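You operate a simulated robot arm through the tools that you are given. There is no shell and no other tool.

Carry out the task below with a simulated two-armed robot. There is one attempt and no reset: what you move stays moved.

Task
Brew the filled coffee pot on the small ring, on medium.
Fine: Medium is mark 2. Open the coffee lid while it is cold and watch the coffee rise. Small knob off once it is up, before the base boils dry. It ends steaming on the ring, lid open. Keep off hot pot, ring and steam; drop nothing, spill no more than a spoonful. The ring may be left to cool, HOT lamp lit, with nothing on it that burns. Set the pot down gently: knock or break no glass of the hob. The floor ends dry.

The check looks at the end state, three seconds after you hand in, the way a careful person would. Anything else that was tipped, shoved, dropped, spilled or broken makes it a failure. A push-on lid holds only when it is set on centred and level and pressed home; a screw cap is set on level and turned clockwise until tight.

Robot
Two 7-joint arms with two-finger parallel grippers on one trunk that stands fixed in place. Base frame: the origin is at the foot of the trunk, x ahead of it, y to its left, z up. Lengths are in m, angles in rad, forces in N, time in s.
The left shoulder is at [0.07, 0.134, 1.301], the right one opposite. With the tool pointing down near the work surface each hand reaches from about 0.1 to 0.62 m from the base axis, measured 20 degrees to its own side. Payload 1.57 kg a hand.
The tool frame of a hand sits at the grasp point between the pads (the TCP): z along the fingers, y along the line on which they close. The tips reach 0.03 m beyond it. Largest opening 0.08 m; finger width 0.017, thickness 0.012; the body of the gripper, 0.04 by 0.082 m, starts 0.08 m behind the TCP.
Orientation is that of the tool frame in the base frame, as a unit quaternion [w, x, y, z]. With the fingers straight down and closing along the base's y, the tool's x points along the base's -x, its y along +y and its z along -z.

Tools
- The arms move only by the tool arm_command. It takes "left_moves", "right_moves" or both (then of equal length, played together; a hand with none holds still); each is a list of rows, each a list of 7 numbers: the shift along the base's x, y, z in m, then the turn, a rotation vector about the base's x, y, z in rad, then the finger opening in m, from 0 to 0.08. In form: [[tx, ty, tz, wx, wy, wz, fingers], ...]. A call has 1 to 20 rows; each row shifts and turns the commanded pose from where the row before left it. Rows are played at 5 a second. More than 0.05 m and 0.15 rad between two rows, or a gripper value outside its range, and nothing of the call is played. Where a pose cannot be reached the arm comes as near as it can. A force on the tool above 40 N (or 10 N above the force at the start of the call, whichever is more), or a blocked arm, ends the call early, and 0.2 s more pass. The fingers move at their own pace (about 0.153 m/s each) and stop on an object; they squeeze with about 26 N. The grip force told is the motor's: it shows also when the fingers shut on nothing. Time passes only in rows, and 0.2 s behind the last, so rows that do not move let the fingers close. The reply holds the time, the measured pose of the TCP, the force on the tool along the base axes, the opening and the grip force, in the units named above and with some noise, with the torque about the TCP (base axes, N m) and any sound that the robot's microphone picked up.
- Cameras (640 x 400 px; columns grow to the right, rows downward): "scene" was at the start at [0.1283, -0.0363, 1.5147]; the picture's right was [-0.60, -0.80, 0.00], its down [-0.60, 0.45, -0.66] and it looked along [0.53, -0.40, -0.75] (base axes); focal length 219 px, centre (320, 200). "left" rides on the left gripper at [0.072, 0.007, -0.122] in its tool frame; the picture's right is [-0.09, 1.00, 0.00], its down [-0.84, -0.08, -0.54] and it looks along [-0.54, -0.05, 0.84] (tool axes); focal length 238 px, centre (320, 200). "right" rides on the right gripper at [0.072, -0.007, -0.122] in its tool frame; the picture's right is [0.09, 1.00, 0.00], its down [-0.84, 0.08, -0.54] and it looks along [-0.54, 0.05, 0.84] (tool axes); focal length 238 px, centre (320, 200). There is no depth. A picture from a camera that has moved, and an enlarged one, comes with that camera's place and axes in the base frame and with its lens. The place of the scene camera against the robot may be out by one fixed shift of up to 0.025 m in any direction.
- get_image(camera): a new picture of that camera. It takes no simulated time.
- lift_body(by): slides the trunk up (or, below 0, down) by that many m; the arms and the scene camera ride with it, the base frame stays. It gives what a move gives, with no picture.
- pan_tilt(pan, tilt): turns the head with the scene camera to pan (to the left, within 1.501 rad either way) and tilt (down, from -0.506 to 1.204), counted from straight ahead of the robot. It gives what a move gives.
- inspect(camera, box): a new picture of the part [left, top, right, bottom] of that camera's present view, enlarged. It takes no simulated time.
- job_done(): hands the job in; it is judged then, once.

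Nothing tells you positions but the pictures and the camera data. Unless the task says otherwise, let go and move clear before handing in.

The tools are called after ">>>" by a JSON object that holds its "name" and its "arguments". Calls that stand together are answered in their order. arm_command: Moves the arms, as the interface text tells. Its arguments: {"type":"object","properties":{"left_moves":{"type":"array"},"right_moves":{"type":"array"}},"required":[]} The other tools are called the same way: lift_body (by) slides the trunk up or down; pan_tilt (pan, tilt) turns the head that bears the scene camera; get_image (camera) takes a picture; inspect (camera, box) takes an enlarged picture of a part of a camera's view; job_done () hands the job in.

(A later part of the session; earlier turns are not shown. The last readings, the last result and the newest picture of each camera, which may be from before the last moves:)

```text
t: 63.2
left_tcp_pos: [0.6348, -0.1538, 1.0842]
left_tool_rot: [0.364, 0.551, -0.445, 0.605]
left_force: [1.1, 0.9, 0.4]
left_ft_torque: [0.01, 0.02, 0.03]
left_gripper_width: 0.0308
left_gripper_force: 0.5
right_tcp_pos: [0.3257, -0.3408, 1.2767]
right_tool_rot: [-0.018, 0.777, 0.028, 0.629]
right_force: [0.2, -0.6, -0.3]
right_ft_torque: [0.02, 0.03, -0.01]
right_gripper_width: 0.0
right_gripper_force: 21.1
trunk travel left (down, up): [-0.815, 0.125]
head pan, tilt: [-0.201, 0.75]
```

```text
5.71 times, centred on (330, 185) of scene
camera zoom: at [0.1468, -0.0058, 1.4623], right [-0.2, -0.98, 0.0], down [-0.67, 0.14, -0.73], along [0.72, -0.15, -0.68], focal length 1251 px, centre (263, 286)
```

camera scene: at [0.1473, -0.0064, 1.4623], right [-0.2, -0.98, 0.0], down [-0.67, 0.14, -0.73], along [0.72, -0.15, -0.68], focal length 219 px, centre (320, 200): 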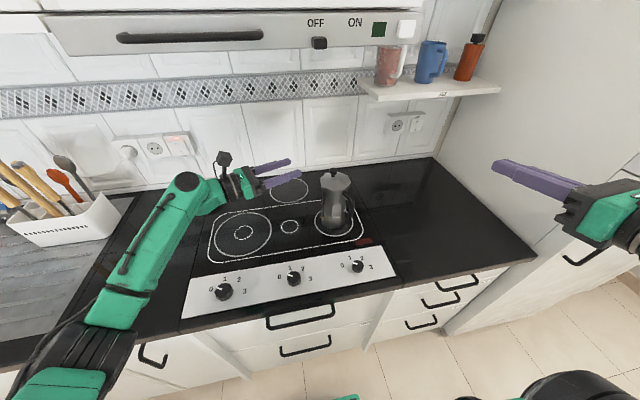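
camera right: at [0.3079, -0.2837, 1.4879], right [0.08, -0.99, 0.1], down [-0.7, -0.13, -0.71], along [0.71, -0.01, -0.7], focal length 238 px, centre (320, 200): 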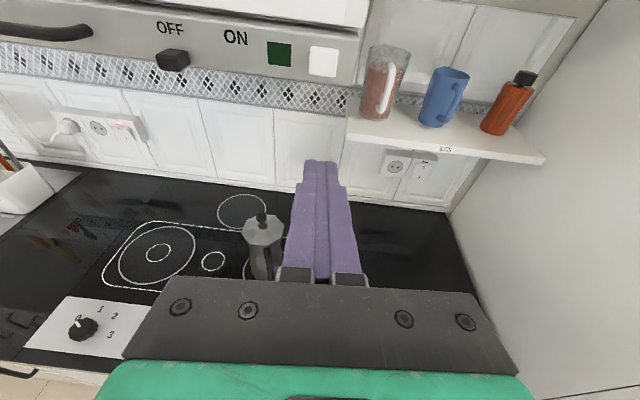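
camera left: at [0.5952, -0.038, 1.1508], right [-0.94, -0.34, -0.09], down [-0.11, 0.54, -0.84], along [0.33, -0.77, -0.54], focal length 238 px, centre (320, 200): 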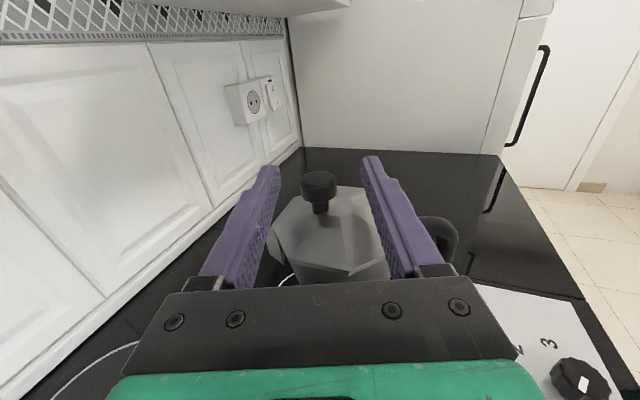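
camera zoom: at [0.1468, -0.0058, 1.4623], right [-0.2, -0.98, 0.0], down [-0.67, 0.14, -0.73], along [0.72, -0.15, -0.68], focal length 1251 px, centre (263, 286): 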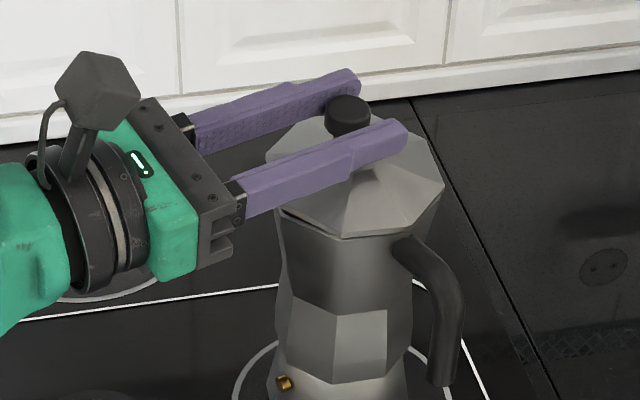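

The lid is starting to lift and the pot hasn't moved; forces stay around 1 N. I'll continue along the arc.

>>> {"name": "arm_command", "arguments": {"left_moves": [[-0.0031, -0.0011, 0.0025, 0.024, -0.0658, 0, 0.03], [-0.0031, -0.0011, 0.0025, 0.024, -0.0658, 0, 0.03], [-0.0034, -0.0012, 0.002, 0.024, -0.0658, 0, 0.03], [-0.0034, -0.0012, 0.002, 0.024, -0.0658, 0, 0.03]]}}

>>> {"name": "inspect", "arguments": {"camera": "left", "box": [230, 130, 410, 260]}}

>>> {"name": "inspect", "arguments": {"camera": "scene", "box": [290, 150, 370, 220]}}

```text
t: 64.2
left_tcp_pos: [0.6224, -0.1587, 1.0921]
left_tool_rot: [0.276, 0.483, -0.518, 0.649]
left_force: [1.9, 1.1, 0.7]
left_ft_torque: [-0.02, -0.02, 0.01]
left_gripper_width: 0.0309
left_gripper_force: 1.2
right_tcp_pos: [0.3246, -0.3392, 1.2757]
right_tool_rot: [-0.018, 0.777, 0.028, 0.628]
right_force: [-0.2, -0.1, -0.5]
right_ft_torque: [0.01, -0.02, 0.03]
right_gripper_width: 0.0001
right_gripper_force: 21.0
trunk travel left (down, up): [-0.815, 0.125]
head pan, tilt: [-0.201, 0.75]
```

```text
3.08 times, centred on (320, 195) of left
camera zoom: at [0.5464, -0.0564, 1.1556], right [-0.82, -0.3, -0.49], down [0.2, 0.65, -0.73], along [0.54, -0.7, -0.48], focal length 733 px, centre (320, 215)
```

zoom: 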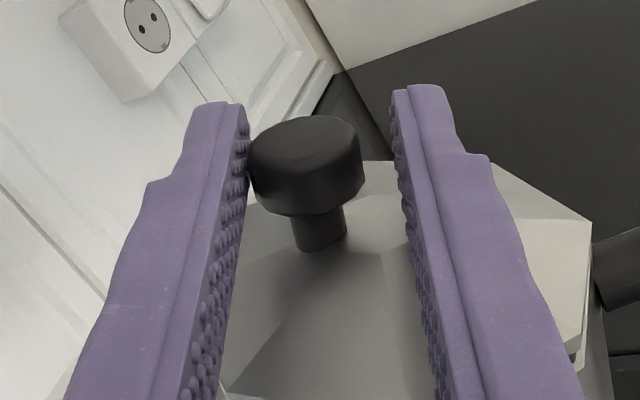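

```text
5.71 times, centred on (330, 185) of scene
camera zoom: at [0.1467, -0.0057, 1.4623], right [-0.2, -0.98, 0.0], down [-0.67, 0.14, -0.73], along [0.72, -0.15, -0.68], focal length 1251 px, centre (263, 286)
```

zoom: 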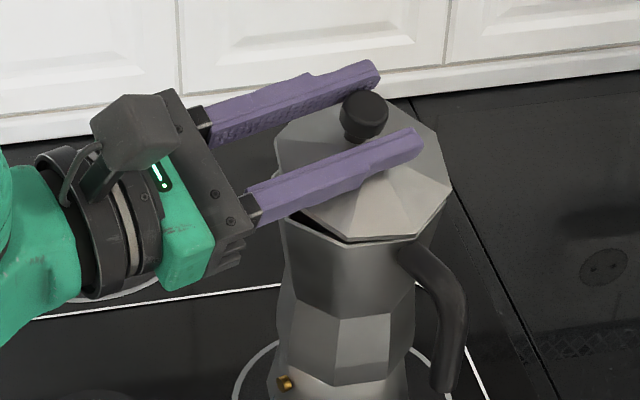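

The lid is about 20 degrees open, but the pot's top seems to have leaned a couple of millimetres towards the handle. I'll hold still for a moment to see whether it relaxes.

>>> {"name": "arm_command", "arguments": {"left_moves": [[0, 0, 0, 0, 0, 0, 0.03], [0, 0, 0, 0, 0, 0, 0.03], [0, 0, 0, 0, 0, 0, 0.03]]}}

>>> {"name": "inspect", "arguments": {"camera": "scene", "box": [290, 150, 370, 220]}}

>>> {"name": "inspect", "arguments": {"camera": "scene", "box": [290, 190, 370, 260]}}

```text
t: 65.0
left_tcp_pos: [0.6226, -0.1596, 1.0917]
left_tool_rot: [0.276, 0.483, -0.518, 0.649]
left_force: [1.3, 0.8, 0.3]
left_ft_torque: [-0.04, -0.01, 0.02]
left_gripper_width: 0.0314
left_gripper_force: 1.1
right_tcp_pos: [0.3256, -0.3407, 1.2761]
right_tool_rot: [-0.017, 0.777, 0.028, 0.629]
right_force: [-0.2, 0.7, 1.2]
right_ft_torque: [-0.03, 0.03, 0.01]
right_gripper_width: 0.0001
right_gripper_force: 21.7
trunk travel left (down, up): [-0.815, 0.125]
head pan, tilt: [-0.201, 0.75]
```

```text
5.71 times, centred on (330, 185) of scene
camera zoom: at [0.147, -0.0056, 1.4623], right [-0.2, -0.98, 0.0], down [-0.67, 0.14, -0.73], along [0.72, -0.15, -0.68], focal length 1251 px, centre (263, 286)
```

zoom: 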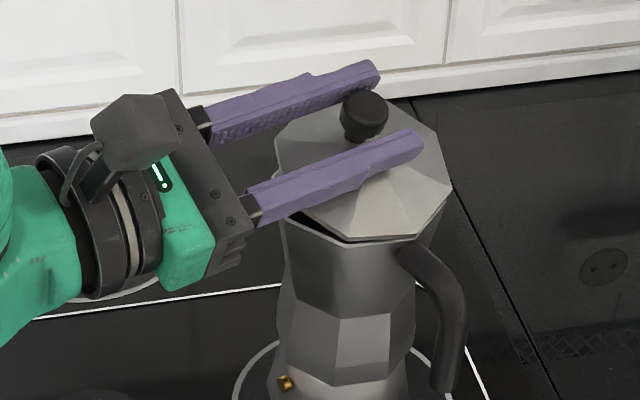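

```text
5.71 times, centred on (330, 225) of scene
camera zoom: at [0.147, -0.0056, 1.4623], right [-0.2, -0.98, 0.0], down [-0.67, 0.14, -0.73], along [0.72, -0.15, -0.68], focal length 1251 px, centre (263, 57)
```

zoom: 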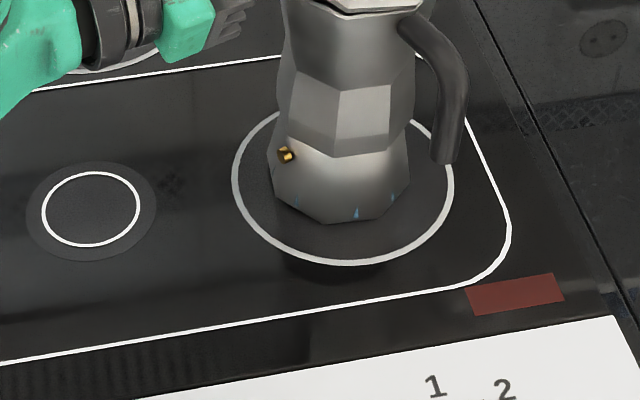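

Pushing alone makes the pot lean slightly towards the handle, so the lid needs more torque than a push should give. I'll grip the knob properly, shifting the hand so the knob stays put as the fingers close, and then turn the lid by rolling the hand while nulling side forces.

>>> {"name": "arm_command", "arguments": {"left_moves": [[0.0016, 0.0006, 0.0007, 0, 0, 0, 0.0265], [0.0016, 0.0006, 0.0007, 0, 0, 0, 0.0232], [0, 0, 0, 0, 0, 0, 0.021], [0, 0, 0, 0, 0, 0, 0.015]]}}

>>> {"name": "inspect", "arguments": {"camera": "scene", "box": [290, 150, 370, 220]}}

>>> {"name": "inspect", "arguments": {"camera": "left", "box": [230, 130, 410, 260]}}

```text
t: 66.0
left_tcp_pos: [0.6246, -0.1573, 1.0949]
left_tool_rot: [0.277, 0.483, -0.518, 0.649]
left_force: [1.1, 1.3, 2.0]
left_ft_torque: [0.05, 0.12, -0.01]
left_gripper_width: 0.0232
left_gripper_force: 25.9
right_tcp_pos: [0.3257, -0.34, 1.2766]
right_tool_rot: [-0.017, 0.777, 0.027, 0.628]
right_force: [-0.1, 0.5, -0.2]
right_ft_torque: [0.0, 0.03, 0.0]
right_gripper_width: 0.0
right_gripper_force: 20.9
trunk travel left (down, up): [-0.815, 0.125]
head pan, tilt: [-0.201, 0.75]
```

```text
5.71 times, centred on (330, 185) of scene
camera zoom: at [0.1466, -0.0054, 1.4624], right [-0.2, -0.98, 0.0], down [-0.67, 0.14, -0.73], along [0.72, -0.15, -0.68], focal length 1251 px, centre (263, 286)
```

zoom: 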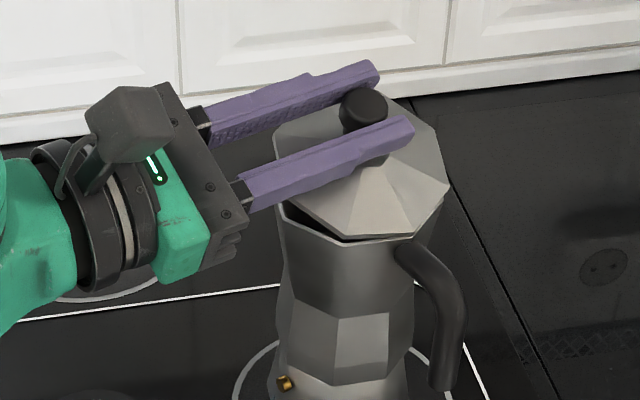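

```text
3.08 times, centred on (320, 195) of left
camera zoom: at [0.5496, -0.0546, 1.1575], right [-0.82, -0.3, -0.49], down [0.2, 0.65, -0.73], along [0.54, -0.7, -0.48], focal length 733 px, centre (320, 215)
```

zoom: 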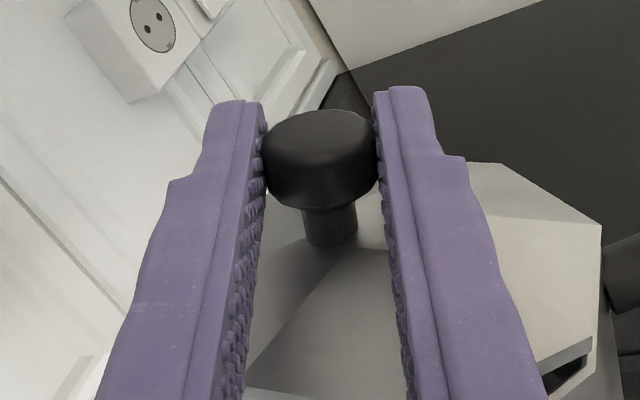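

The knob is now firmly held and the lid is open about 24 degrees. I'll ease the hand forward a little so the pot stands flat again and check the force.

>>> {"name": "arm_command", "arguments": {"left_moves": [[0.0019, 0.0007, 0.001, 0, 0, 0, 0.015], [0, 0, 0, 0, 0, 0, 0.015], [0, 0, 0, 0, 0, 0, 0.015]]}}

>>> {"name": "inspect", "arguments": {"camera": "scene", "box": [290, 150, 370, 220]}}

```text
t: 66.8
left_tcp_pos: [0.627, -0.156, 1.0958]
left_tool_rot: [0.276, 0.483, -0.519, 0.649]
left_force: [1.0, 0.0, 1.0]
left_ft_torque: [0.07, 0.07, 0.02]
left_gripper_width: 0.0228
left_gripper_force: 25.9
right_tcp_pos: [0.3255, -0.3396, 1.2755]
right_tool_rot: [-0.017, 0.777, 0.027, 0.629]
right_force: [0.6, 0.1, -0.1]
right_ft_torque: [-0.02, -0.03, 0.01]
right_gripper_width: 0.0002
right_gripper_force: 21.1
trunk travel left (down, up): [-0.815, 0.125]
head pan, tilt: [-0.201, 0.75]
```

```text
5.71 times, centred on (330, 185) of scene
camera zoom: at [0.1468, -0.0057, 1.4623], right [-0.2, -0.98, 0.0], down [-0.67, 0.14, -0.73], along [0.72, -0.15, -0.68], focal length 1251 px, centre (263, 286)
```

zoom: 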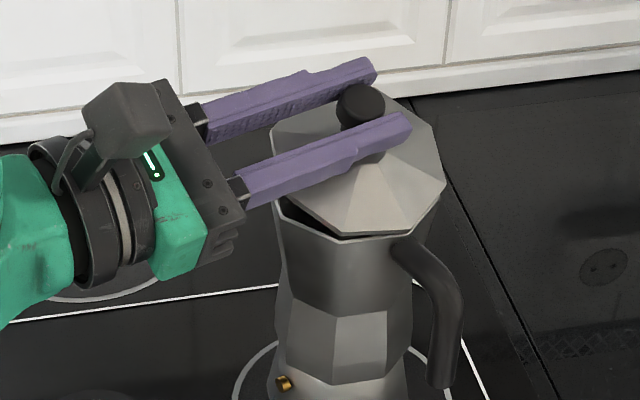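

The pot is flat again with side force near zero. From the two gripped positions I can place the hinge at about 5 cm behind the knob at z 1.043, so I'll continue the swing about that point in small steps.

>>> {"name": "arm_command", "arguments": {"left_moves": [[-0.0036, -0.0013, 0.002, 0.024, -0.0658, 0, 0.015], [-0.0036, -0.0013, 0.002, 0.024, -0.0658, 0, 0.015], [0, 0, 0, 0, 0, 0, 0.015]]}}

>>> {"name": "inspect", "arguments": {"camera": "scene", "box": [290, 150, 370, 220]}}

```text
t: 67.6
left_tcp_pos: [0.6178, -0.1587, 1.1012]
left_tool_rot: [0.23, 0.445, -0.551, 0.668]
left_force: [1.2, 0.2, 6.7]
left_ft_torque: [-0.06, 0.2, -0.05]
left_gripper_width: 0.0234
left_gripper_force: 25.9
right_tcp_pos: [0.3242, -0.3411, 1.277]
right_tool_rot: [-0.017, 0.777, 0.029, 0.628]
right_force: [0.1, -0.5, 0.9]
right_ft_torque: [-0.02, -0.02, -0.02]
right_gripper_width: 0.0
right_gripper_force: 21.3
trunk travel left (down, up): [-0.815, 0.125]
head pan, tilt: [-0.201, 0.75]
```

```text
5.71 times, centred on (330, 185) of scene
camera zoom: at [0.1456, -0.0053, 1.4625], right [-0.2, -0.98, 0.0], down [-0.67, 0.14, -0.73], along [0.72, -0.15, -0.68], focal length 1251 px, centre (263, 286)
```

zoom: 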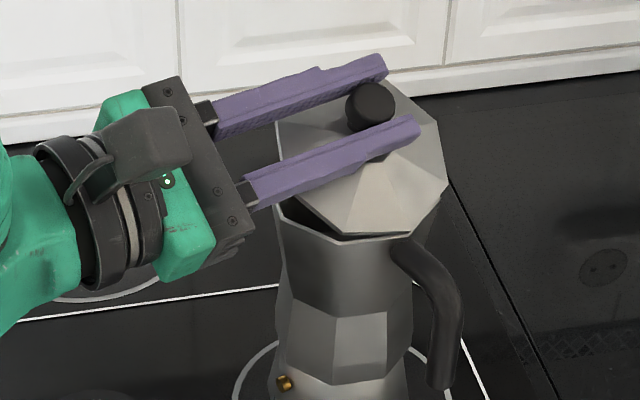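

The lid wants to be a bit higher than my path: there is about 6 N of vertical force but little sideways. I'll raise the hand slightly.

>>> {"name": "arm_command", "arguments": {"left_moves": [[0, 0, 0.0015, 0, 0, 0, 0.015], [0, 0, 0.001, 0, 0, 0, 0.015], [0, 0, 0, 0, 0, 0, 0.015]]}}

>>> {"name": "inspect", "arguments": {"camera": "left", "box": [200, 100, 440, 280]}}

```text
t: 68.4
left_tcp_pos: [0.6184, -0.1596, 1.1018]
left_tool_rot: [0.229, 0.446, -0.551, 0.667]
left_force: [2.1, -0.4, 2.0]
left_ft_torque: [0.0, 0.02, -0.02]
left_gripper_width: 0.0228
left_gripper_force: 25.8
right_tcp_pos: [0.3254, -0.3406, 1.2763]
right_tool_rot: [-0.018, 0.777, 0.029, 0.628]
right_force: [-0.2, 0.3, -1.2]
right_ft_torque: [0.01, -0.01, 0.02]
right_gripper_width: 0.0
right_gripper_force: 21.6
trunk travel left (down, up): [-0.815, 0.125]
head pan, tilt: [-0.201, 0.75]
```

```text
2.22 times, centred on (320, 190) of left
camera zoom: at [0.5362, -0.0594, 1.1588], right [-0.75, -0.27, -0.61], down [0.29, 0.69, -0.67], along [0.6, -0.67, -0.44], focal length 530 px, centre (320, 222)
```

zoom: 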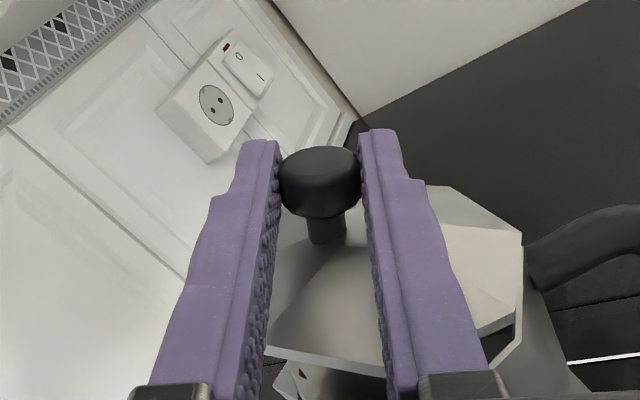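

The force has dropped to about 2 N. Refitting, the hinge lies about 5.5 cm behind the knob, which matches the lid vertex I saw earlier. I'll use that for the next steps.

>>> {"name": "arm_command", "arguments": {"left_moves": [[-0.0036, -0.0013, 0.002, 0.024, -0.0658, 0, 0.015], [-0.0038, -0.0014, 0.0019, 0.024, -0.0658, 0, 0.015], [0, 0, 0, 0, 0, 0, 0.015]]}}

>>> {"name": "inspect", "arguments": {"camera": "scene", "box": [290, 150, 370, 220]}}

```text
t: 69.2
left_tcp_pos: [0.6118, -0.1616, 1.1064]
left_tool_rot: [0.182, 0.406, -0.581, 0.682]
left_force: [0.8, -0.4, 4.7]
left_ft_torque: [0.05, 0.16, -0.03]
left_gripper_width: 0.023
left_gripper_force: 25.9
right_tcp_pos: [0.3252, -0.3398, 1.2764]
right_tool_rot: [-0.017, 0.777, 0.027, 0.629]
right_force: [0.2, -0.2, 1.0]
right_ft_torque: [0.01, 0.0, -0.03]
right_gripper_width: 0.0
right_gripper_force: 21.2
trunk travel left (down, up): [-0.815, 0.125]
head pan, tilt: [-0.201, 0.75]
```

```text
5.71 times, centred on (330, 185) of scene
camera zoom: at [0.1461, -0.0055, 1.4624], right [-0.2, -0.98, 0.0], down [-0.67, 0.14, -0.73], along [0.72, -0.15, -0.68], focal length 1251 px, centre (263, 286)
```

zoom: 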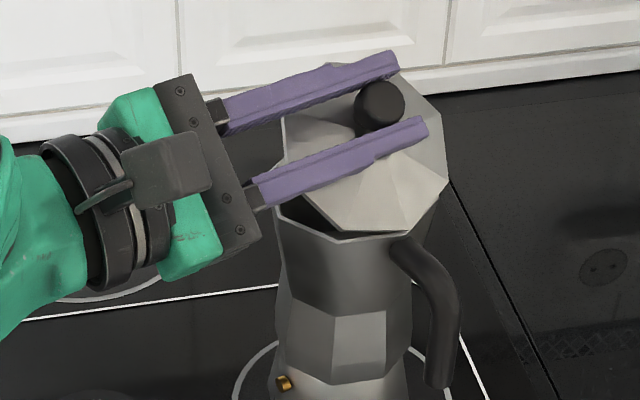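

>>> {"name": "arm_command", "arguments": {"left_moves": [[0, 0, 0.001, 0, 0, 0, 0.015], [0, 0, 0.001, 0, 0, 0, 0.015], [0, 0, 0, 0, 0, 0, 0.015]]}}

```text
t: 70.0
left_tcp_pos: [0.6131, -0.1618, 1.106]
left_tool_rot: [0.182, 0.407, -0.581, 0.68]
left_force: [1.1, 0.8, 0.0]
left_ft_torque: [0.04, -0.02, 0.0]
left_gripper_width: 0.023
left_gripper_force: 25.9
right_tcp_pos: [0.3259, -0.3409, 1.2757]
right_tool_rot: [-0.017, 0.777, 0.028, 0.628]
right_force: [-0.1, 0.6, -0.2]
right_ft_torque: [-0.01, -0.02, 0.01]
right_gripper_width: 0.0001
right_gripper_force: 21.6
trunk travel left (down, up): [-0.815, 0.125]
head pan, tilt: [-0.201, 0.75]
```

Forces are nearly zero again at about 40 degrees open. I'll keep going the same way, with a touch more height in each step.

>>> {"name": "arm_command", "arguments": {"left_moves": [[-0.0039, -0.0014, 0.0018, 0.024, -0.0658, 0, 0.015], [-0.0039, -0.0014, 0.0017, 0.024, -0.0658, 0, 0.015], [0, 0, 0, 0, 0, 0, 0.015]]}}

>>> {"name": "inspect", "arguments": {"camera": "scene", "box": [290, 150, 370, 220]}}

```text
t: 70.8
left_tcp_pos: [0.6081, -0.1608, 1.1125]
left_tool_rot: [0.128, 0.366, -0.608, 0.692]
left_force: [0.2, -1.2, 0.1]
left_ft_torque: [0.03, 0.07, 0.01]
left_gripper_width: 0.0228
left_gripper_force: 25.9
right_tcp_pos: [0.3251, -0.3408, 1.2756]
right_tool_rot: [-0.017, 0.777, 0.027, 0.629]
right_force: [-0.3, 0.0, -0.3]
right_ft_torque: [0.01, -0.02, 0.0]
right_gripper_width: 0.0001
right_gripper_force: 20.9
trunk travel left (down, up): [-0.815, 0.125]
head pan, tilt: [-0.201, 0.75]
```

```text
5.71 times, centred on (330, 185) of scene
camera zoom: at [0.1468, -0.0061, 1.4624], right [-0.2, -0.98, 0.0], down [-0.67, 0.14, -0.73], along [0.72, -0.15, -0.68], focal length 1251 px, centre (263, 286)
```

zoom: 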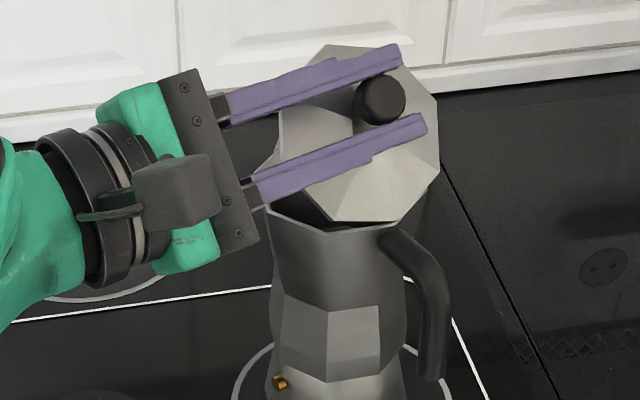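

The forces are tiny, but the pot seems to have shifted a few millimetres in the view. I'll check its base against the ring before going on.

>>> {"name": "inspect", "arguments": {"camera": "scene", "box": [290, 190, 370, 260]}}

>>> {"name": "arm_command", "arguments": {"left_moves": [[0, 0, 0, 0, 0, 0, 0.015], [0, 0, 0, 0, 0, 0, 0.015]]}}

>>> {"name": "inspect", "arguments": {"camera": "scene", "box": [290, 150, 370, 220]}}

```text
5.71 times, centred on (330, 225) of scene
camera zoom: at [0.1468, -0.0061, 1.4624], right [-0.2, -0.98, 0.0], down [-0.67, 0.14, -0.73], along [0.72, -0.15, -0.68], focal length 1251 px, centre (263, 57)
```

zoom: 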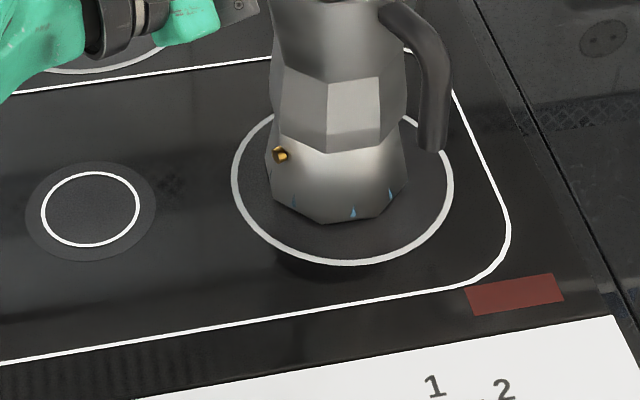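

```text
t: 71.4
left_tcp_pos: [0.6067, -0.1613, 1.1102]
left_tool_rot: [0.13, 0.366, -0.609, 0.691]
left_force: [-1.6, -2.3, 3.2]
left_ft_torque: [-0.29, 0.13, -0.08]
left_gripper_width: 0.0228
left_gripper_force: 26.0
right_tcp_pos: [0.3251, -0.3417, 1.2767]
right_tool_rot: [-0.016, 0.777, 0.027, 0.629]
right_force: [0.0, 0.3, -0.5]
right_ft_torque: [0.02, 0.02, 0.0]
right_gripper_width: 0.0001
right_gripper_force: 21.2
trunk travel left (down, up): [-0.815, 0.125]
head pan, tilt: [-0.201, 0.75]
```

```text
5.71 times, centred on (330, 185) of scene
camera zoom: at [0.1454, -0.0066, 1.4625], right [-0.2, -0.98, 0.0], down [-0.67, 0.14, -0.73], along [0.72, -0.15, -0.68], focal length 1251 px, centre (263, 286)
```

zoom: 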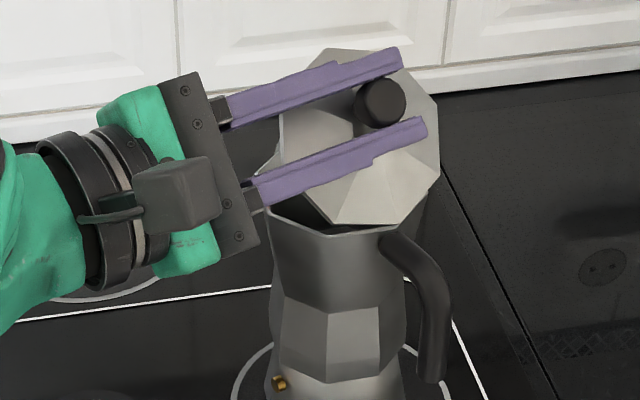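

>>> {"name": "arm_command", "arguments": {"left_moves": [[0, 0, 0, 0, 0, 0, 0.015], [0, 0, 0, 0, 0, 0, 0.015]]}}

>>> {"name": "inspect", "arguments": {"camera": "left", "box": [200, 100, 440, 280]}}

>>> {"name": "get_image", "arguments": {"camera": "scene"}}

```text
t: 72.0
left_tcp_pos: [0.6062, -0.1602, 1.1097]
left_tool_rot: [0.129, 0.366, -0.609, 0.692]
left_force: [-1.8, -2.4, 5.3]
left_ft_torque: [-0.23, 0.22, -0.07]
left_gripper_width: 0.0231
left_gripper_force: 25.7
right_tcp_pos: [0.3238, -0.3399, 1.2761]
right_tool_rot: [-0.017, 0.777, 0.027, 0.629]
right_force: [-0.2, 0.3, 0.3]
right_ft_torque: [-0.02, 0.03, -0.03]
right_gripper_width: 0.0
right_gripper_force: 21.4
trunk travel left (down, up): [-0.815, 0.125]
head pan, tilt: [-0.201, 0.75]
```

```text
2.22 times, centred on (320, 190) of left
camera zoom: at [0.5086, -0.0671, 1.1542], right [-0.56, -0.2, -0.81], down [0.44, 0.75, -0.49], along [0.7, -0.63, -0.33], focal length 530 px, centre (320, 222)
```

zoom: 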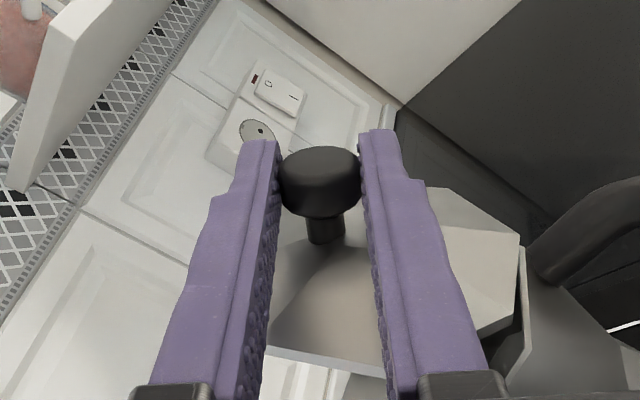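

```text
taken
camera scene: at [0.1449, -0.0067, 1.4625], right [-0.2, -0.98, 0.0], down [-0.67, 0.14, -0.73], along [0.72, -0.15, -0.68], focal length 219 px, centre (320, 200)
```

scene: 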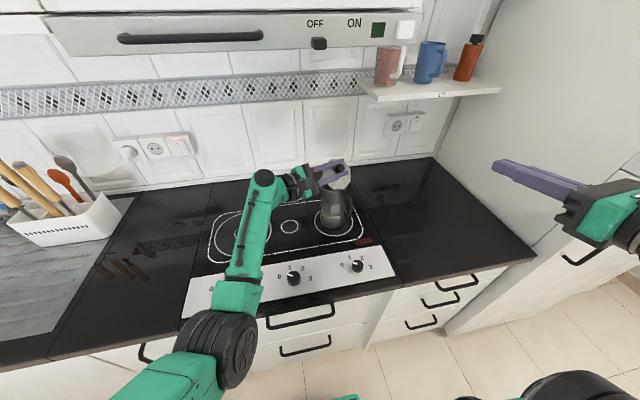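

The arm has settled slightly low and forward, pressing down on the lid with about 5 N. I'll relieve that with a small move up and back.

>>> {"name": "arm_command", "arguments": {"left_moves": [[-0.0004, -0.0004, 0.0008, 0, 0, 0, 0.015], [-0.0004, -0.0004, 0.0008, 0, 0, 0, 0.015], [0, 0, 0, 0, 0, 0, 0.015], [0, 0, 0, 0, 0, 0, 0.015]]}}

>>> {"name": "inspect", "arguments": {"camera": "scene", "box": [290, 150, 370, 220]}}

```text
t: 73.0
left_tcp_pos: [0.608, -0.1601, 1.1115]
left_tool_rot: [0.128, 0.367, -0.61, 0.691]
left_force: [0.8, -1.3, 2.8]
left_ft_torque: [-0.03, 0.11, -0.03]
left_gripper_width: 0.0228
left_gripper_force: 26.4
right_tcp_pos: [0.3242, -0.3407, 1.2764]
right_tool_rot: [-0.018, 0.777, 0.028, 0.629]
right_force: [0.8, 0.6, 0.1]
right_ft_torque: [0.03, -0.03, 0.0]
right_gripper_width: 0.0001
right_gripper_force: 21.0
trunk travel left (down, up): [-0.815, 0.125]
head pan, tilt: [-0.201, 0.75]
```

```text
5.71 times, centred on (330, 185) of scene
camera zoom: at [0.146, -0.0063, 1.4624], right [-0.2, -0.98, 0.0], down [-0.67, 0.14, -0.73], along [0.72, -0.15, -0.68], focal length 1251 px, centre (263, 286)
```

zoom: 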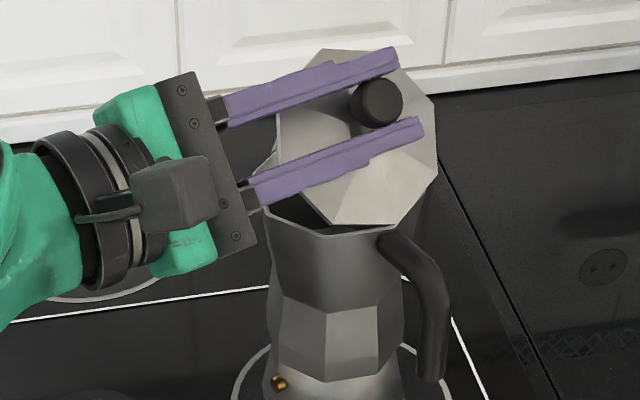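

The side forces come from small mismatches in my path. From this angle on, a loose cage needs only a light, mostly downward push, so I'll reopen to 30 mm keeping the far finger against the knob, and continue with the corrected hinge direction.

>>> {"name": "arm_command", "arguments": {"left_moves": [[-0.0008, -0.0012, -0.0005, 0, 0, 0, 0.0265], [-0.0008, -0.0012, -0.001, 0, 0, 0, 0.03], [0, 0, 0, 0, 0, 0, 0.03]]}}

>>> {"name": "inspect", "arguments": {"camera": "scene", "box": [290, 150, 370, 220]}}

>>> {"name": "inspect", "arguments": {"camera": "left", "box": [200, 100, 440, 280]}}

```text
t: 73.8
left_tcp_pos: [0.6084, -0.1592, 1.1089]
left_tool_rot: [0.124, 0.369, -0.61, 0.69]
left_force: [-0.2, 0.1, -0.2]
left_ft_torque: [0.0, -0.01, -0.03]
left_gripper_width: 0.0299
left_gripper_force: 0.1
right_tcp_pos: [0.3255, -0.3411, 1.2758]
right_tool_rot: [-0.016, 0.777, 0.027, 0.629]
right_force: [0.2, 0.5, -0.7]
right_ft_torque: [0.01, 0.0, -0.01]
right_gripper_width: 0.0001
right_gripper_force: 21.7
trunk travel left (down, up): [-0.815, 0.125]
head pan, tilt: [-0.201, 0.75]
```

```text
5.71 times, centred on (330, 185) of scene
camera zoom: at [0.1469, -0.0058, 1.4623], right [-0.2, -0.98, 0.0], down [-0.67, 0.14, -0.73], along [0.72, -0.15, -0.68], focal length 1251 px, centre (263, 286)
```

zoom: 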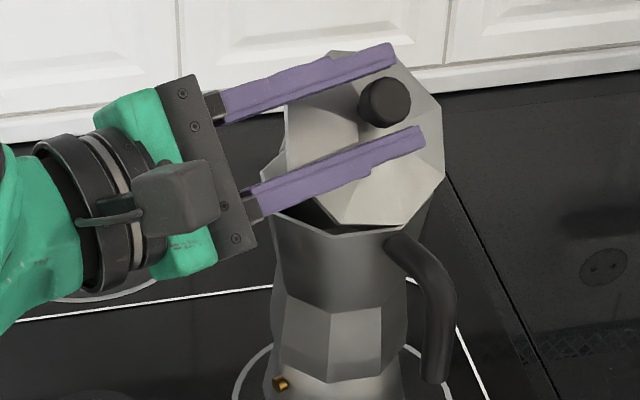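

```text
2.22 times, centred on (320, 190) of left
camera zoom: at [0.51, -0.066, 1.1528], right [-0.55, -0.2, -0.81], down [0.44, 0.76, -0.49], along [0.71, -0.62, -0.33], focal length 530 px, centre (320, 222)
```

zoom: 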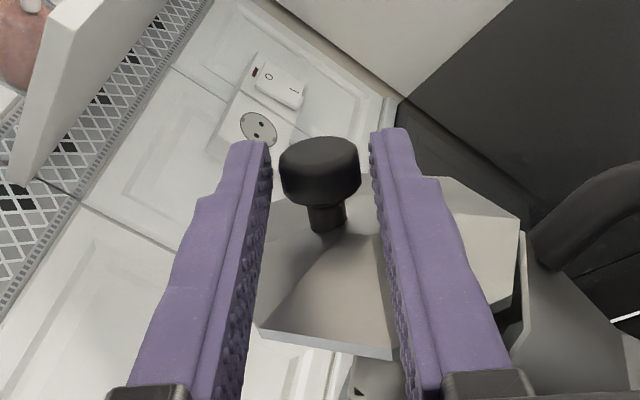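

The lid stays at about 50 degrees on its own, so the hinge simply has friction. That means I can use a better lever: withdraw from the knob and push the lid's underside near its free rim, which needs far less force. I'll pull back along the fingers first.

>>> {"name": "arm_command", "arguments": {"left_moves": [[-0.0043, 0.0101, 0, 0, 0, 0, 0.03], [-0.0086, 0.0203, 0, 0, 0, 0, 0.03], [-0.0117, 0.0276, 0, 0, 0, 0, 0.03], [-0.0117, 0.0276, 0, 0, 0, 0, 0.03], [-0.0066, 0.0157, 0, 0, 0, 0, 0.01], [0, 0, 0, 0, 0, 0, 0.0]]}}

>>> {"name": "inspect", "arguments": {"camera": "scene", "box": [270, 140, 390, 240]}}

>>> {"name": "get_image", "arguments": {"camera": "left"}}

```text
t: 75.2
left_tcp_pos: [0.5593, -0.0672, 1.1105]
left_tool_rot: [0.134, 0.365, -0.607, 0.693]
left_force: [0.2, -0.8, 0.1]
left_ft_torque: [0.02, 0.01, 0.04]
left_gripper_width: 0.0
left_gripper_force: 21.4
right_tcp_pos: [0.3256, -0.3401, 1.2748]
right_tool_rot: [-0.018, 0.777, 0.028, 0.628]
right_force: [0.1, 0.1, 0.9]
right_ft_torque: [-0.01, -0.02, 0.01]
right_gripper_width: 0.0001
right_gripper_force: 20.6
trunk travel left (down, up): [-0.815, 0.125]
head pan, tilt: [-0.201, 0.75]
```

```text
4.00 times, centred on (330, 190) of scene
camera zoom: at [0.1468, -0.0064, 1.4623], right [-0.2, -0.98, 0.0], down [-0.67, 0.14, -0.73], along [0.72, -0.15, -0.68], focal length 876 px, centre (280, 240)
```

zoom: 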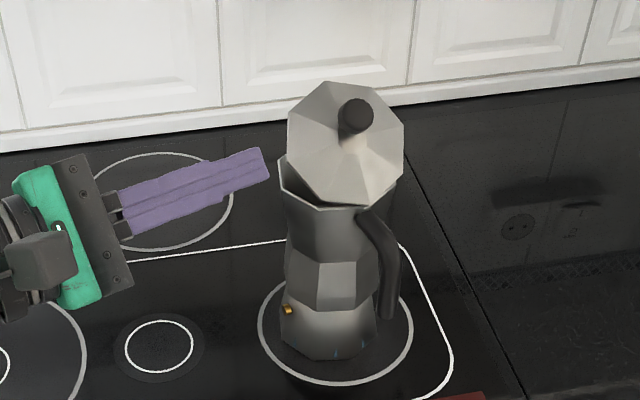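

```text
taken
camera left: at [0.4627, 0.0279, 1.1545], right [-0.56, -0.2, -0.8], down [0.45, 0.74, -0.5], along [0.7, -0.64, -0.33], focal length 238 px, centre (320, 200)
```

left: 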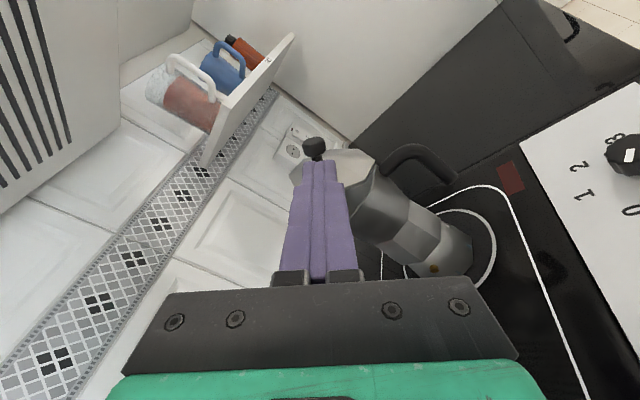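

The lid holds itself at about 45-50 degrees and the base is within 6 mm of the ring's centre. I'll move the closed fingers round to the open side, level with the underside of the lid.

>>> {"name": "arm_command", "arguments": {"left_moves": [[0.02, 0.012, -0.004, 0, 0, 0, 0.0], [0.02, 0.006, -0.008, 0, 0, 0, 0.0], [0.02, 0.003, -0.01, 0, 0, 0, 0.0], [0, 0, 0, 0, 0, 0, 0.0]]}}

>>> {"name": "get_image", "arguments": {"camera": "left"}}

>>> {"name": "inspect", "arguments": {"camera": "scene", "box": [270, 140, 390, 240]}}

```text
t: 76.2
left_tcp_pos: [0.6186, -0.0449, 1.0909]
left_tool_rot: [0.133, 0.365, -0.607, 0.693]
left_force: [-0.6, 0.5, 0.2]
left_ft_torque: [-0.02, -0.02, 0.01]
left_gripper_width: 0.0002
left_gripper_force: 21.2
right_tcp_pos: [0.3246, -0.3397, 1.2769]
right_tool_rot: [-0.016, 0.777, 0.027, 0.628]
right_force: [0.6, -0.1, 0.2]
right_ft_torque: [0.05, 0.01, -0.01]
right_gripper_width: 0.0
right_gripper_force: 21.3
trunk travel left (down, up): [-0.815, 0.125]
head pan, tilt: [-0.201, 0.75]
```

```text
taken
camera left: at [0.523, 0.051, 1.1334], right [-0.56, -0.2, -0.8], down [0.45, 0.74, -0.5], along [0.7, -0.64, -0.33], focal length 238 px, centre (320, 200)
```

left: 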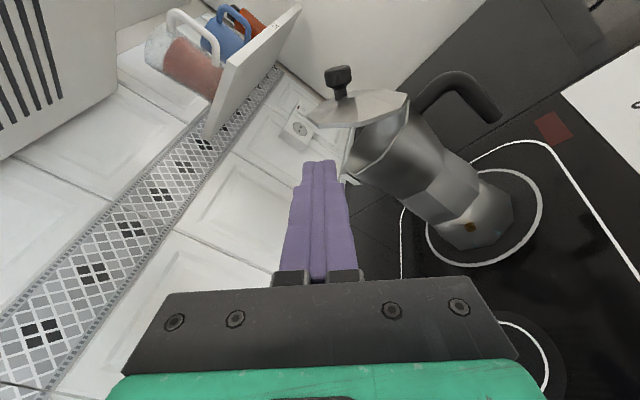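

```text
4.00 times, centred on (330, 190) of scene
camera zoom: at [0.1464, -0.0057, 1.4624], right [-0.2, -0.98, 0.0], down [-0.67, 0.14, -0.73], along [0.72, -0.15, -0.68], focal length 876 px, centre (280, 240)
```

zoom: 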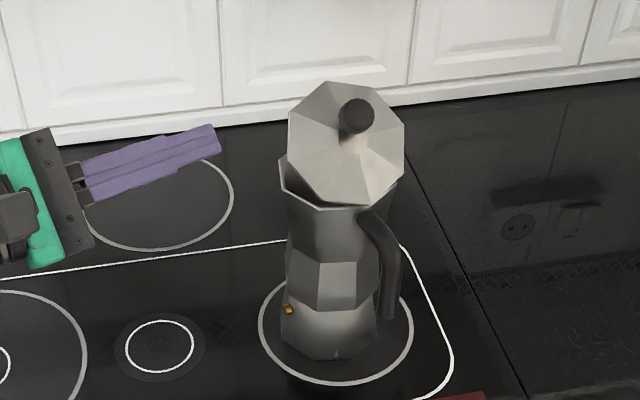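

The left camera shows the lid nearly edge-on, with my fingertips just outside its free rim. I'll shift slightly inward under the lid and advance part of the way, checking the gap.

>>> {"name": "arm_command", "arguments": {"left_moves": [[-0.0055, -0.0023, -0.006, 0, 0, 0, 0.0], [-0.0055, -0.0023, -0.006, 0, 0, 0, 0.0], [0.0069, -0.0188, 0, 0, 0, 0, 0.0], [0.0069, -0.0188, 0, 0, 0, 0, 0.0], [0, 0, 0, 0, 0, 0, 0.0]]}}

>>> {"name": "get_image", "arguments": {"camera": "left"}}

>>> {"name": "inspect", "arguments": {"camera": "scene", "box": [270, 140, 390, 240]}}

```text
t: 77.4
left_tcp_pos: [0.6229, -0.0866, 1.0763]
left_tool_rot: [0.133, 0.365, -0.608, 0.693]
left_force: [-0.2, -0.6, 0.4]
left_ft_torque: [-0.03, 0.03, -0.02]
left_gripper_width: 0.0
left_gripper_force: 21.8
right_tcp_pos: [0.3248, -0.3402, 1.277]
right_tool_rot: [-0.017, 0.777, 0.028, 0.629]
right_force: [-0.1, 0.9, 0.2]
right_ft_torque: [-0.02, 0.0, -0.03]
right_gripper_width: 0.0
right_gripper_force: 21.6
trunk travel left (down, up): [-0.815, 0.125]
head pan, tilt: [-0.201, 0.75]
```

```text
taken
camera left: at [0.5251, 0.0085, 1.1198], right [-0.56, -0.2, -0.8], down [0.45, 0.74, -0.5], along [0.7, -0.64, -0.33], focal length 238 px, centre (320, 200)
```

left: 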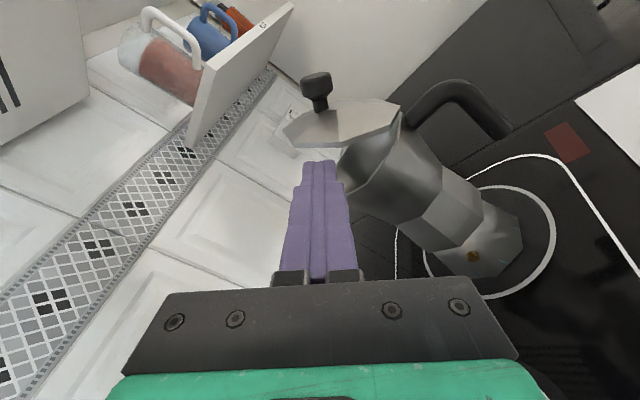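

```text
4.00 times, centred on (330, 190) of scene
camera zoom: at [0.1464, -0.0052, 1.4624], right [-0.2, -0.98, 0.0], down [-0.67, 0.14, -0.73], along [0.72, -0.15, -0.68], focal length 876 px, centre (280, 240)
```

zoom: 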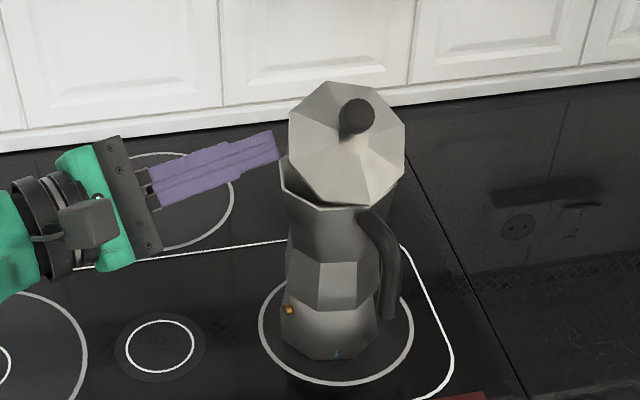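

There is about 8 mm of clearance to the lid's underside and plenty to the pot's rim. I'll insert the fingers the rest of the way beneath the lid.

>>> {"name": "arm_command", "arguments": {"left_moves": [[0.0055, -0.015, 0, 0, 0, 0, 0.0], [0.0055, -0.015, 0, 0, 0, 0, 0.0], [0.0027, -0.0075, 0, 0, 0, 0, 0.0], [0, 0, 0, 0, 0, 0, 0.0]]}}

>>> {"name": "get_image", "arguments": {"camera": "left"}}

>>> {"name": "inspect", "arguments": {"camera": "scene", "box": [270, 140, 390, 240]}}

```text
t: 78.4
left_tcp_pos: [0.6363, -0.1246, 1.0774]
left_tool_rot: [0.134, 0.365, -0.607, 0.693]
left_force: [-0.8, 0.7, 0.2]
left_ft_torque: [0.02, -0.04, -0.02]
left_gripper_width: 0.0
left_gripper_force: 21.5
right_tcp_pos: [0.3246, -0.3403, 1.2764]
right_tool_rot: [-0.017, 0.777, 0.028, 0.628]
right_force: [-0.9, 0.3, 0.0]
right_ft_torque: [0.0, 0.0, -0.02]
right_gripper_width: 0.0
right_gripper_force: 21.2
trunk travel left (down, up): [-0.815, 0.125]
head pan, tilt: [-0.201, 0.75]
```

```text
taken
camera left: at [0.5397, -0.0297, 1.1199], right [-0.56, -0.2, -0.8], down [0.45, 0.74, -0.5], along [0.7, -0.64, -0.33], focal length 238 px, centre (320, 200)
```

left: 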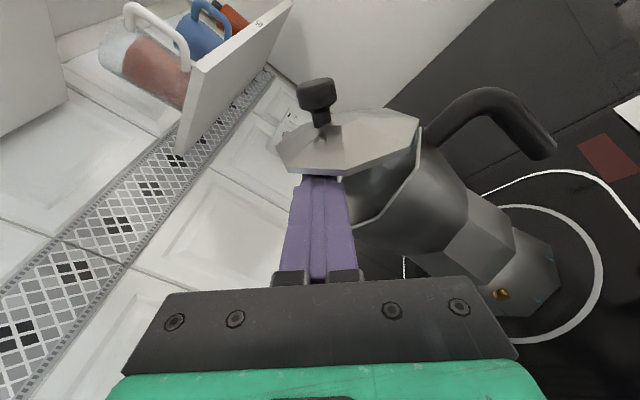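

```text
4.00 times, centred on (330, 190) of scene
camera zoom: at [0.1468, -0.0058, 1.4623], right [-0.2, -0.98, 0.0], down [-0.67, 0.14, -0.73], along [0.72, -0.15, -0.68], focal length 876 px, centre (280, 240)
```

zoom: 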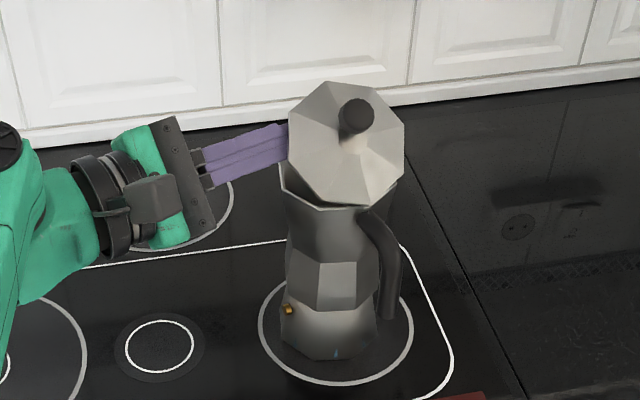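

The fingertips are under the lid. I'll now sweep up and back in an arc about the hinge, first closing the small gap, and check that the pot stays put.

>>> {"name": "arm_command", "arguments": {"left_moves": [[-0.0024, -0.001, 0.0024, 0, 0, 0, 0.0], [-0.0024, -0.001, 0.0024, 0, 0, 0, 0.0], [-0.0032, -0.0013, 0.0034, 0, 0, 0, 0.0], [-0.0032, -0.0013, 0.0034, 0, 0, 0, 0.0], [0, 0, 0, 0, 0, 0, 0.0]]}}

>>> {"name": "inspect", "arguments": {"camera": "left", "box": [240, 50, 480, 230]}}

>>> {"name": "inspect", "arguments": {"camera": "scene", "box": [270, 140, 390, 240]}}

```text
t: 79.6
left_tcp_pos: [0.6235, -0.1293, 1.0892]
left_tool_rot: [0.135, 0.366, -0.607, 0.692]
left_force: [0.2, -0.2, -0.2]
left_ft_torque: [-0.01, -0.01, 0.0]
left_gripper_width: 0.0
left_gripper_force: 21.1
right_tcp_pos: [0.3266, -0.3408, 1.2762]
right_tool_rot: [-0.017, 0.777, 0.027, 0.629]
right_force: [-0.3, 0.4, -0.2]
right_ft_torque: [0.02, 0.01, 0.03]
right_gripper_width: 0.0001
right_gripper_force: 20.9
trunk travel left (down, up): [-0.815, 0.125]
head pan, tilt: [-0.201, 0.75]
```

```text
2.22 times, centred on (360, 140) of left
camera zoom: at [0.5279, -0.0352, 1.132], right [-0.56, -0.2, -0.8], down [0.45, 0.74, -0.5], along [0.7, -0.64, -0.33], focal length 530 px, centre (231, 333)
```

zoom: 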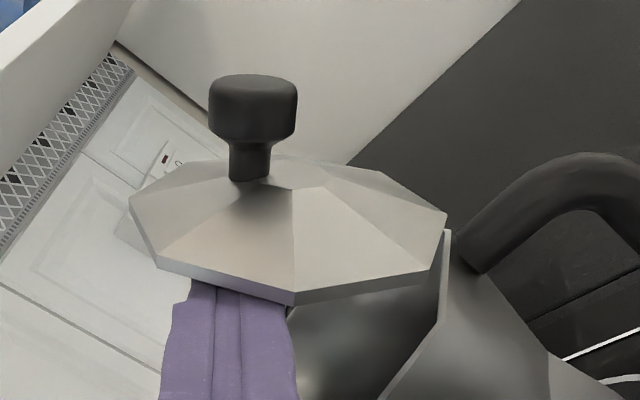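

```text
4.00 times, centred on (330, 190) of scene
camera zoom: at [0.1469, -0.0058, 1.4623], right [-0.2, -0.98, 0.0], down [-0.67, 0.14, -0.73], along [0.72, -0.15, -0.68], focal length 876 px, centre (280, 240)
```

zoom: 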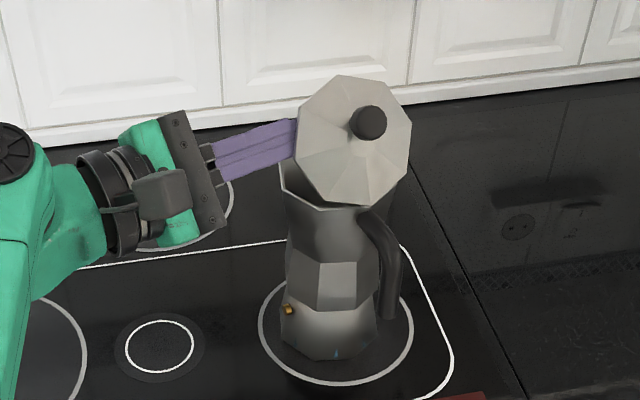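

The lid follows with almost no force and the pot doesn't budge. I'll continue the sweep.

>>> {"name": "arm_command", "arguments": {"left_moves": [[-0.0036, -0.0015, 0.003, 0, 0, 0, 0.0], [-0.0036, -0.0015, 0.003, 0, 0, 0, 0.0], [-0.004, -0.0017, 0.0024, 0, 0, 0, 0.0], [-0.004, -0.0017, 0.0024, 0, 0, 0, 0.0], [-0.0042, -0.0018, 0.0018, 0, 0, 0, 0.0], [-0.0042, -0.0018, 0.0018, 0, 0, 0, 0.0], [0, 0, 0, 0, 0, 0, 0.0]]}}

>>> {"name": "inspect", "arguments": {"camera": "left", "box": [240, 50, 480, 230]}}

>>> {"name": "inspect", "arguments": {"camera": "scene", "box": [270, 140, 390, 240]}}

```text
t: 81.2
left_tcp_pos: [0.6018, -0.1377, 1.1041]
left_tool_rot: [0.133, 0.365, -0.608, 0.692]
left_force: [0.4, 0.8, -0.6]
left_ft_torque: [0.02, 0.02, 0.0]
left_gripper_width: 0.0001
left_gripper_force: 21.3
right_tcp_pos: [0.3247, -0.34, 1.2763]
right_tool_rot: [-0.017, 0.778, 0.028, 0.628]
right_force: [-0.3, 0.1, -0.9]
right_ft_torque: [-0.01, -0.03, -0.01]
right_gripper_width: 0.0001
right_gripper_force: 21.4
trunk travel left (down, up): [-0.815, 0.125]
head pan, tilt: [-0.201, 0.75]
```

```text
2.22 times, centred on (360, 140) of left
camera zoom: at [0.5053, -0.0438, 1.1471], right [-0.56, -0.2, -0.8], down [0.45, 0.74, -0.5], along [0.7, -0.64, -0.33], focal length 530 px, centre (231, 333)
```

zoom: 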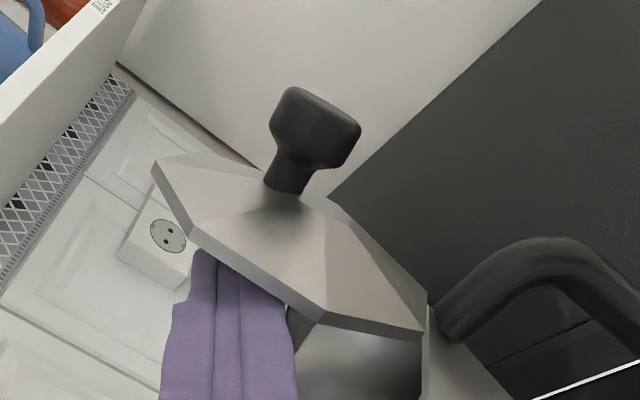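

```text
4.00 times, centred on (330, 190) of scene
camera zoom: at [0.147, -0.0056, 1.4623], right [-0.2, -0.98, 0.0], down [-0.67, 0.14, -0.73], along [0.72, -0.15, -0.68], focal length 876 px, centre (280, 240)
```

zoom: 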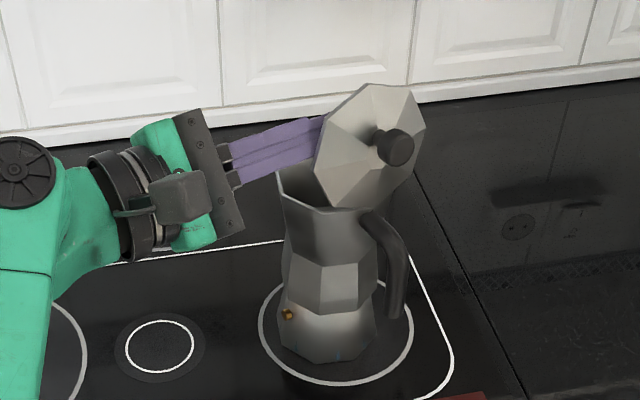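

The lid is around 75 degrees open. I'll keep sweeping past vertical to roughly 100 degrees.

>>> {"name": "arm_command", "arguments": {"left_moves": [[-0.0035, -0.0045, 0.0011, 0, 0, 0, 0.0], [-0.0035, -0.0045, 0.0011, 0, 0, 0, 0.0], [-0.0045, -0.0019, 0.0006, 0, 0, 0, 0.0], [-0.0045, -0.0019, 0.0006, 0, 0, 0, 0.0], [-0.0045, -0.0019, -0.0001, 0, 0, 0, 0.0], [-0.0045, -0.0019, -0.0001, 0, 0, 0, 0.0], [0, 0, 0, 0, 0, 0, 0.0]]}}

>>> {"name": "inspect", "arguments": {"camera": "left", "box": [240, 50, 480, 230]}}

>>> {"name": "inspect", "arguments": {"camera": "scene", "box": [270, 140, 390, 240]}}

```text
t: 83.0
left_tcp_pos: [0.5966, -0.1278, 1.1047]
left_tool_rot: [0.1, 0.372, -0.616, 0.687]
left_force: [-0.3, 0.3, 0.8]
left_ft_torque: [0.0, -0.03, -0.01]
left_gripper_width: 0.0
left_gripper_force: 21.1
right_tcp_pos: [0.3251, -0.341, 1.276]
right_tool_rot: [-0.018, 0.777, 0.029, 0.629]
right_force: [-0.7, 0.6, -0.4]
right_ft_torque: [-0.02, -0.01, -0.01]
right_gripper_width: 0.0
right_gripper_force: 21.8
trunk travel left (down, up): [-0.815, 0.125]
head pan, tilt: [-0.201, 0.75]
stopped in row 7 (left hand): the arm was blocked; the commanded pose is now the measured one
```

```text
2.22 times, centred on (360, 140) of left
camera zoom: at [0.4938, -0.0385, 1.1497], right [-0.53, -0.19, -0.83], down [0.43, 0.78, -0.45], along [0.73, -0.59, -0.34], focal length 530 px, centre (231, 333)
```

zoom: 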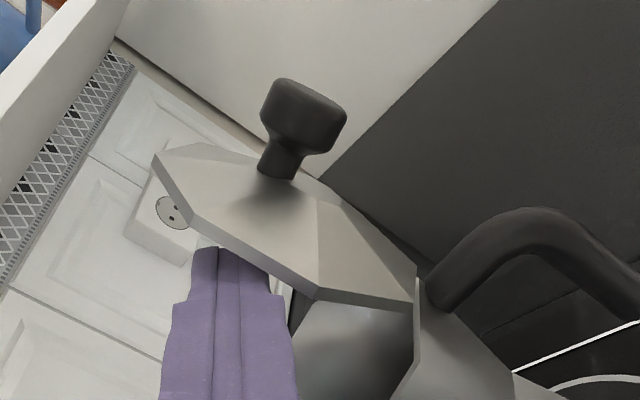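

```text
4.00 times, centred on (330, 190) of scene
camera zoom: at [0.1469, -0.0057, 1.4623], right [-0.2, -0.98, 0.0], down [-0.67, 0.14, -0.73], along [0.72, -0.15, -0.68], focal length 876 px, centre (280, 240)
```

zoom: 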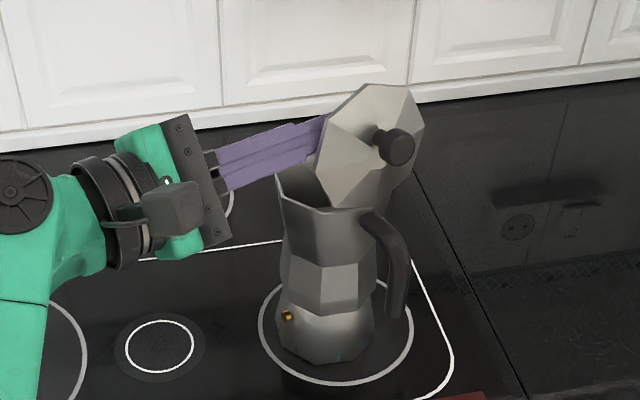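

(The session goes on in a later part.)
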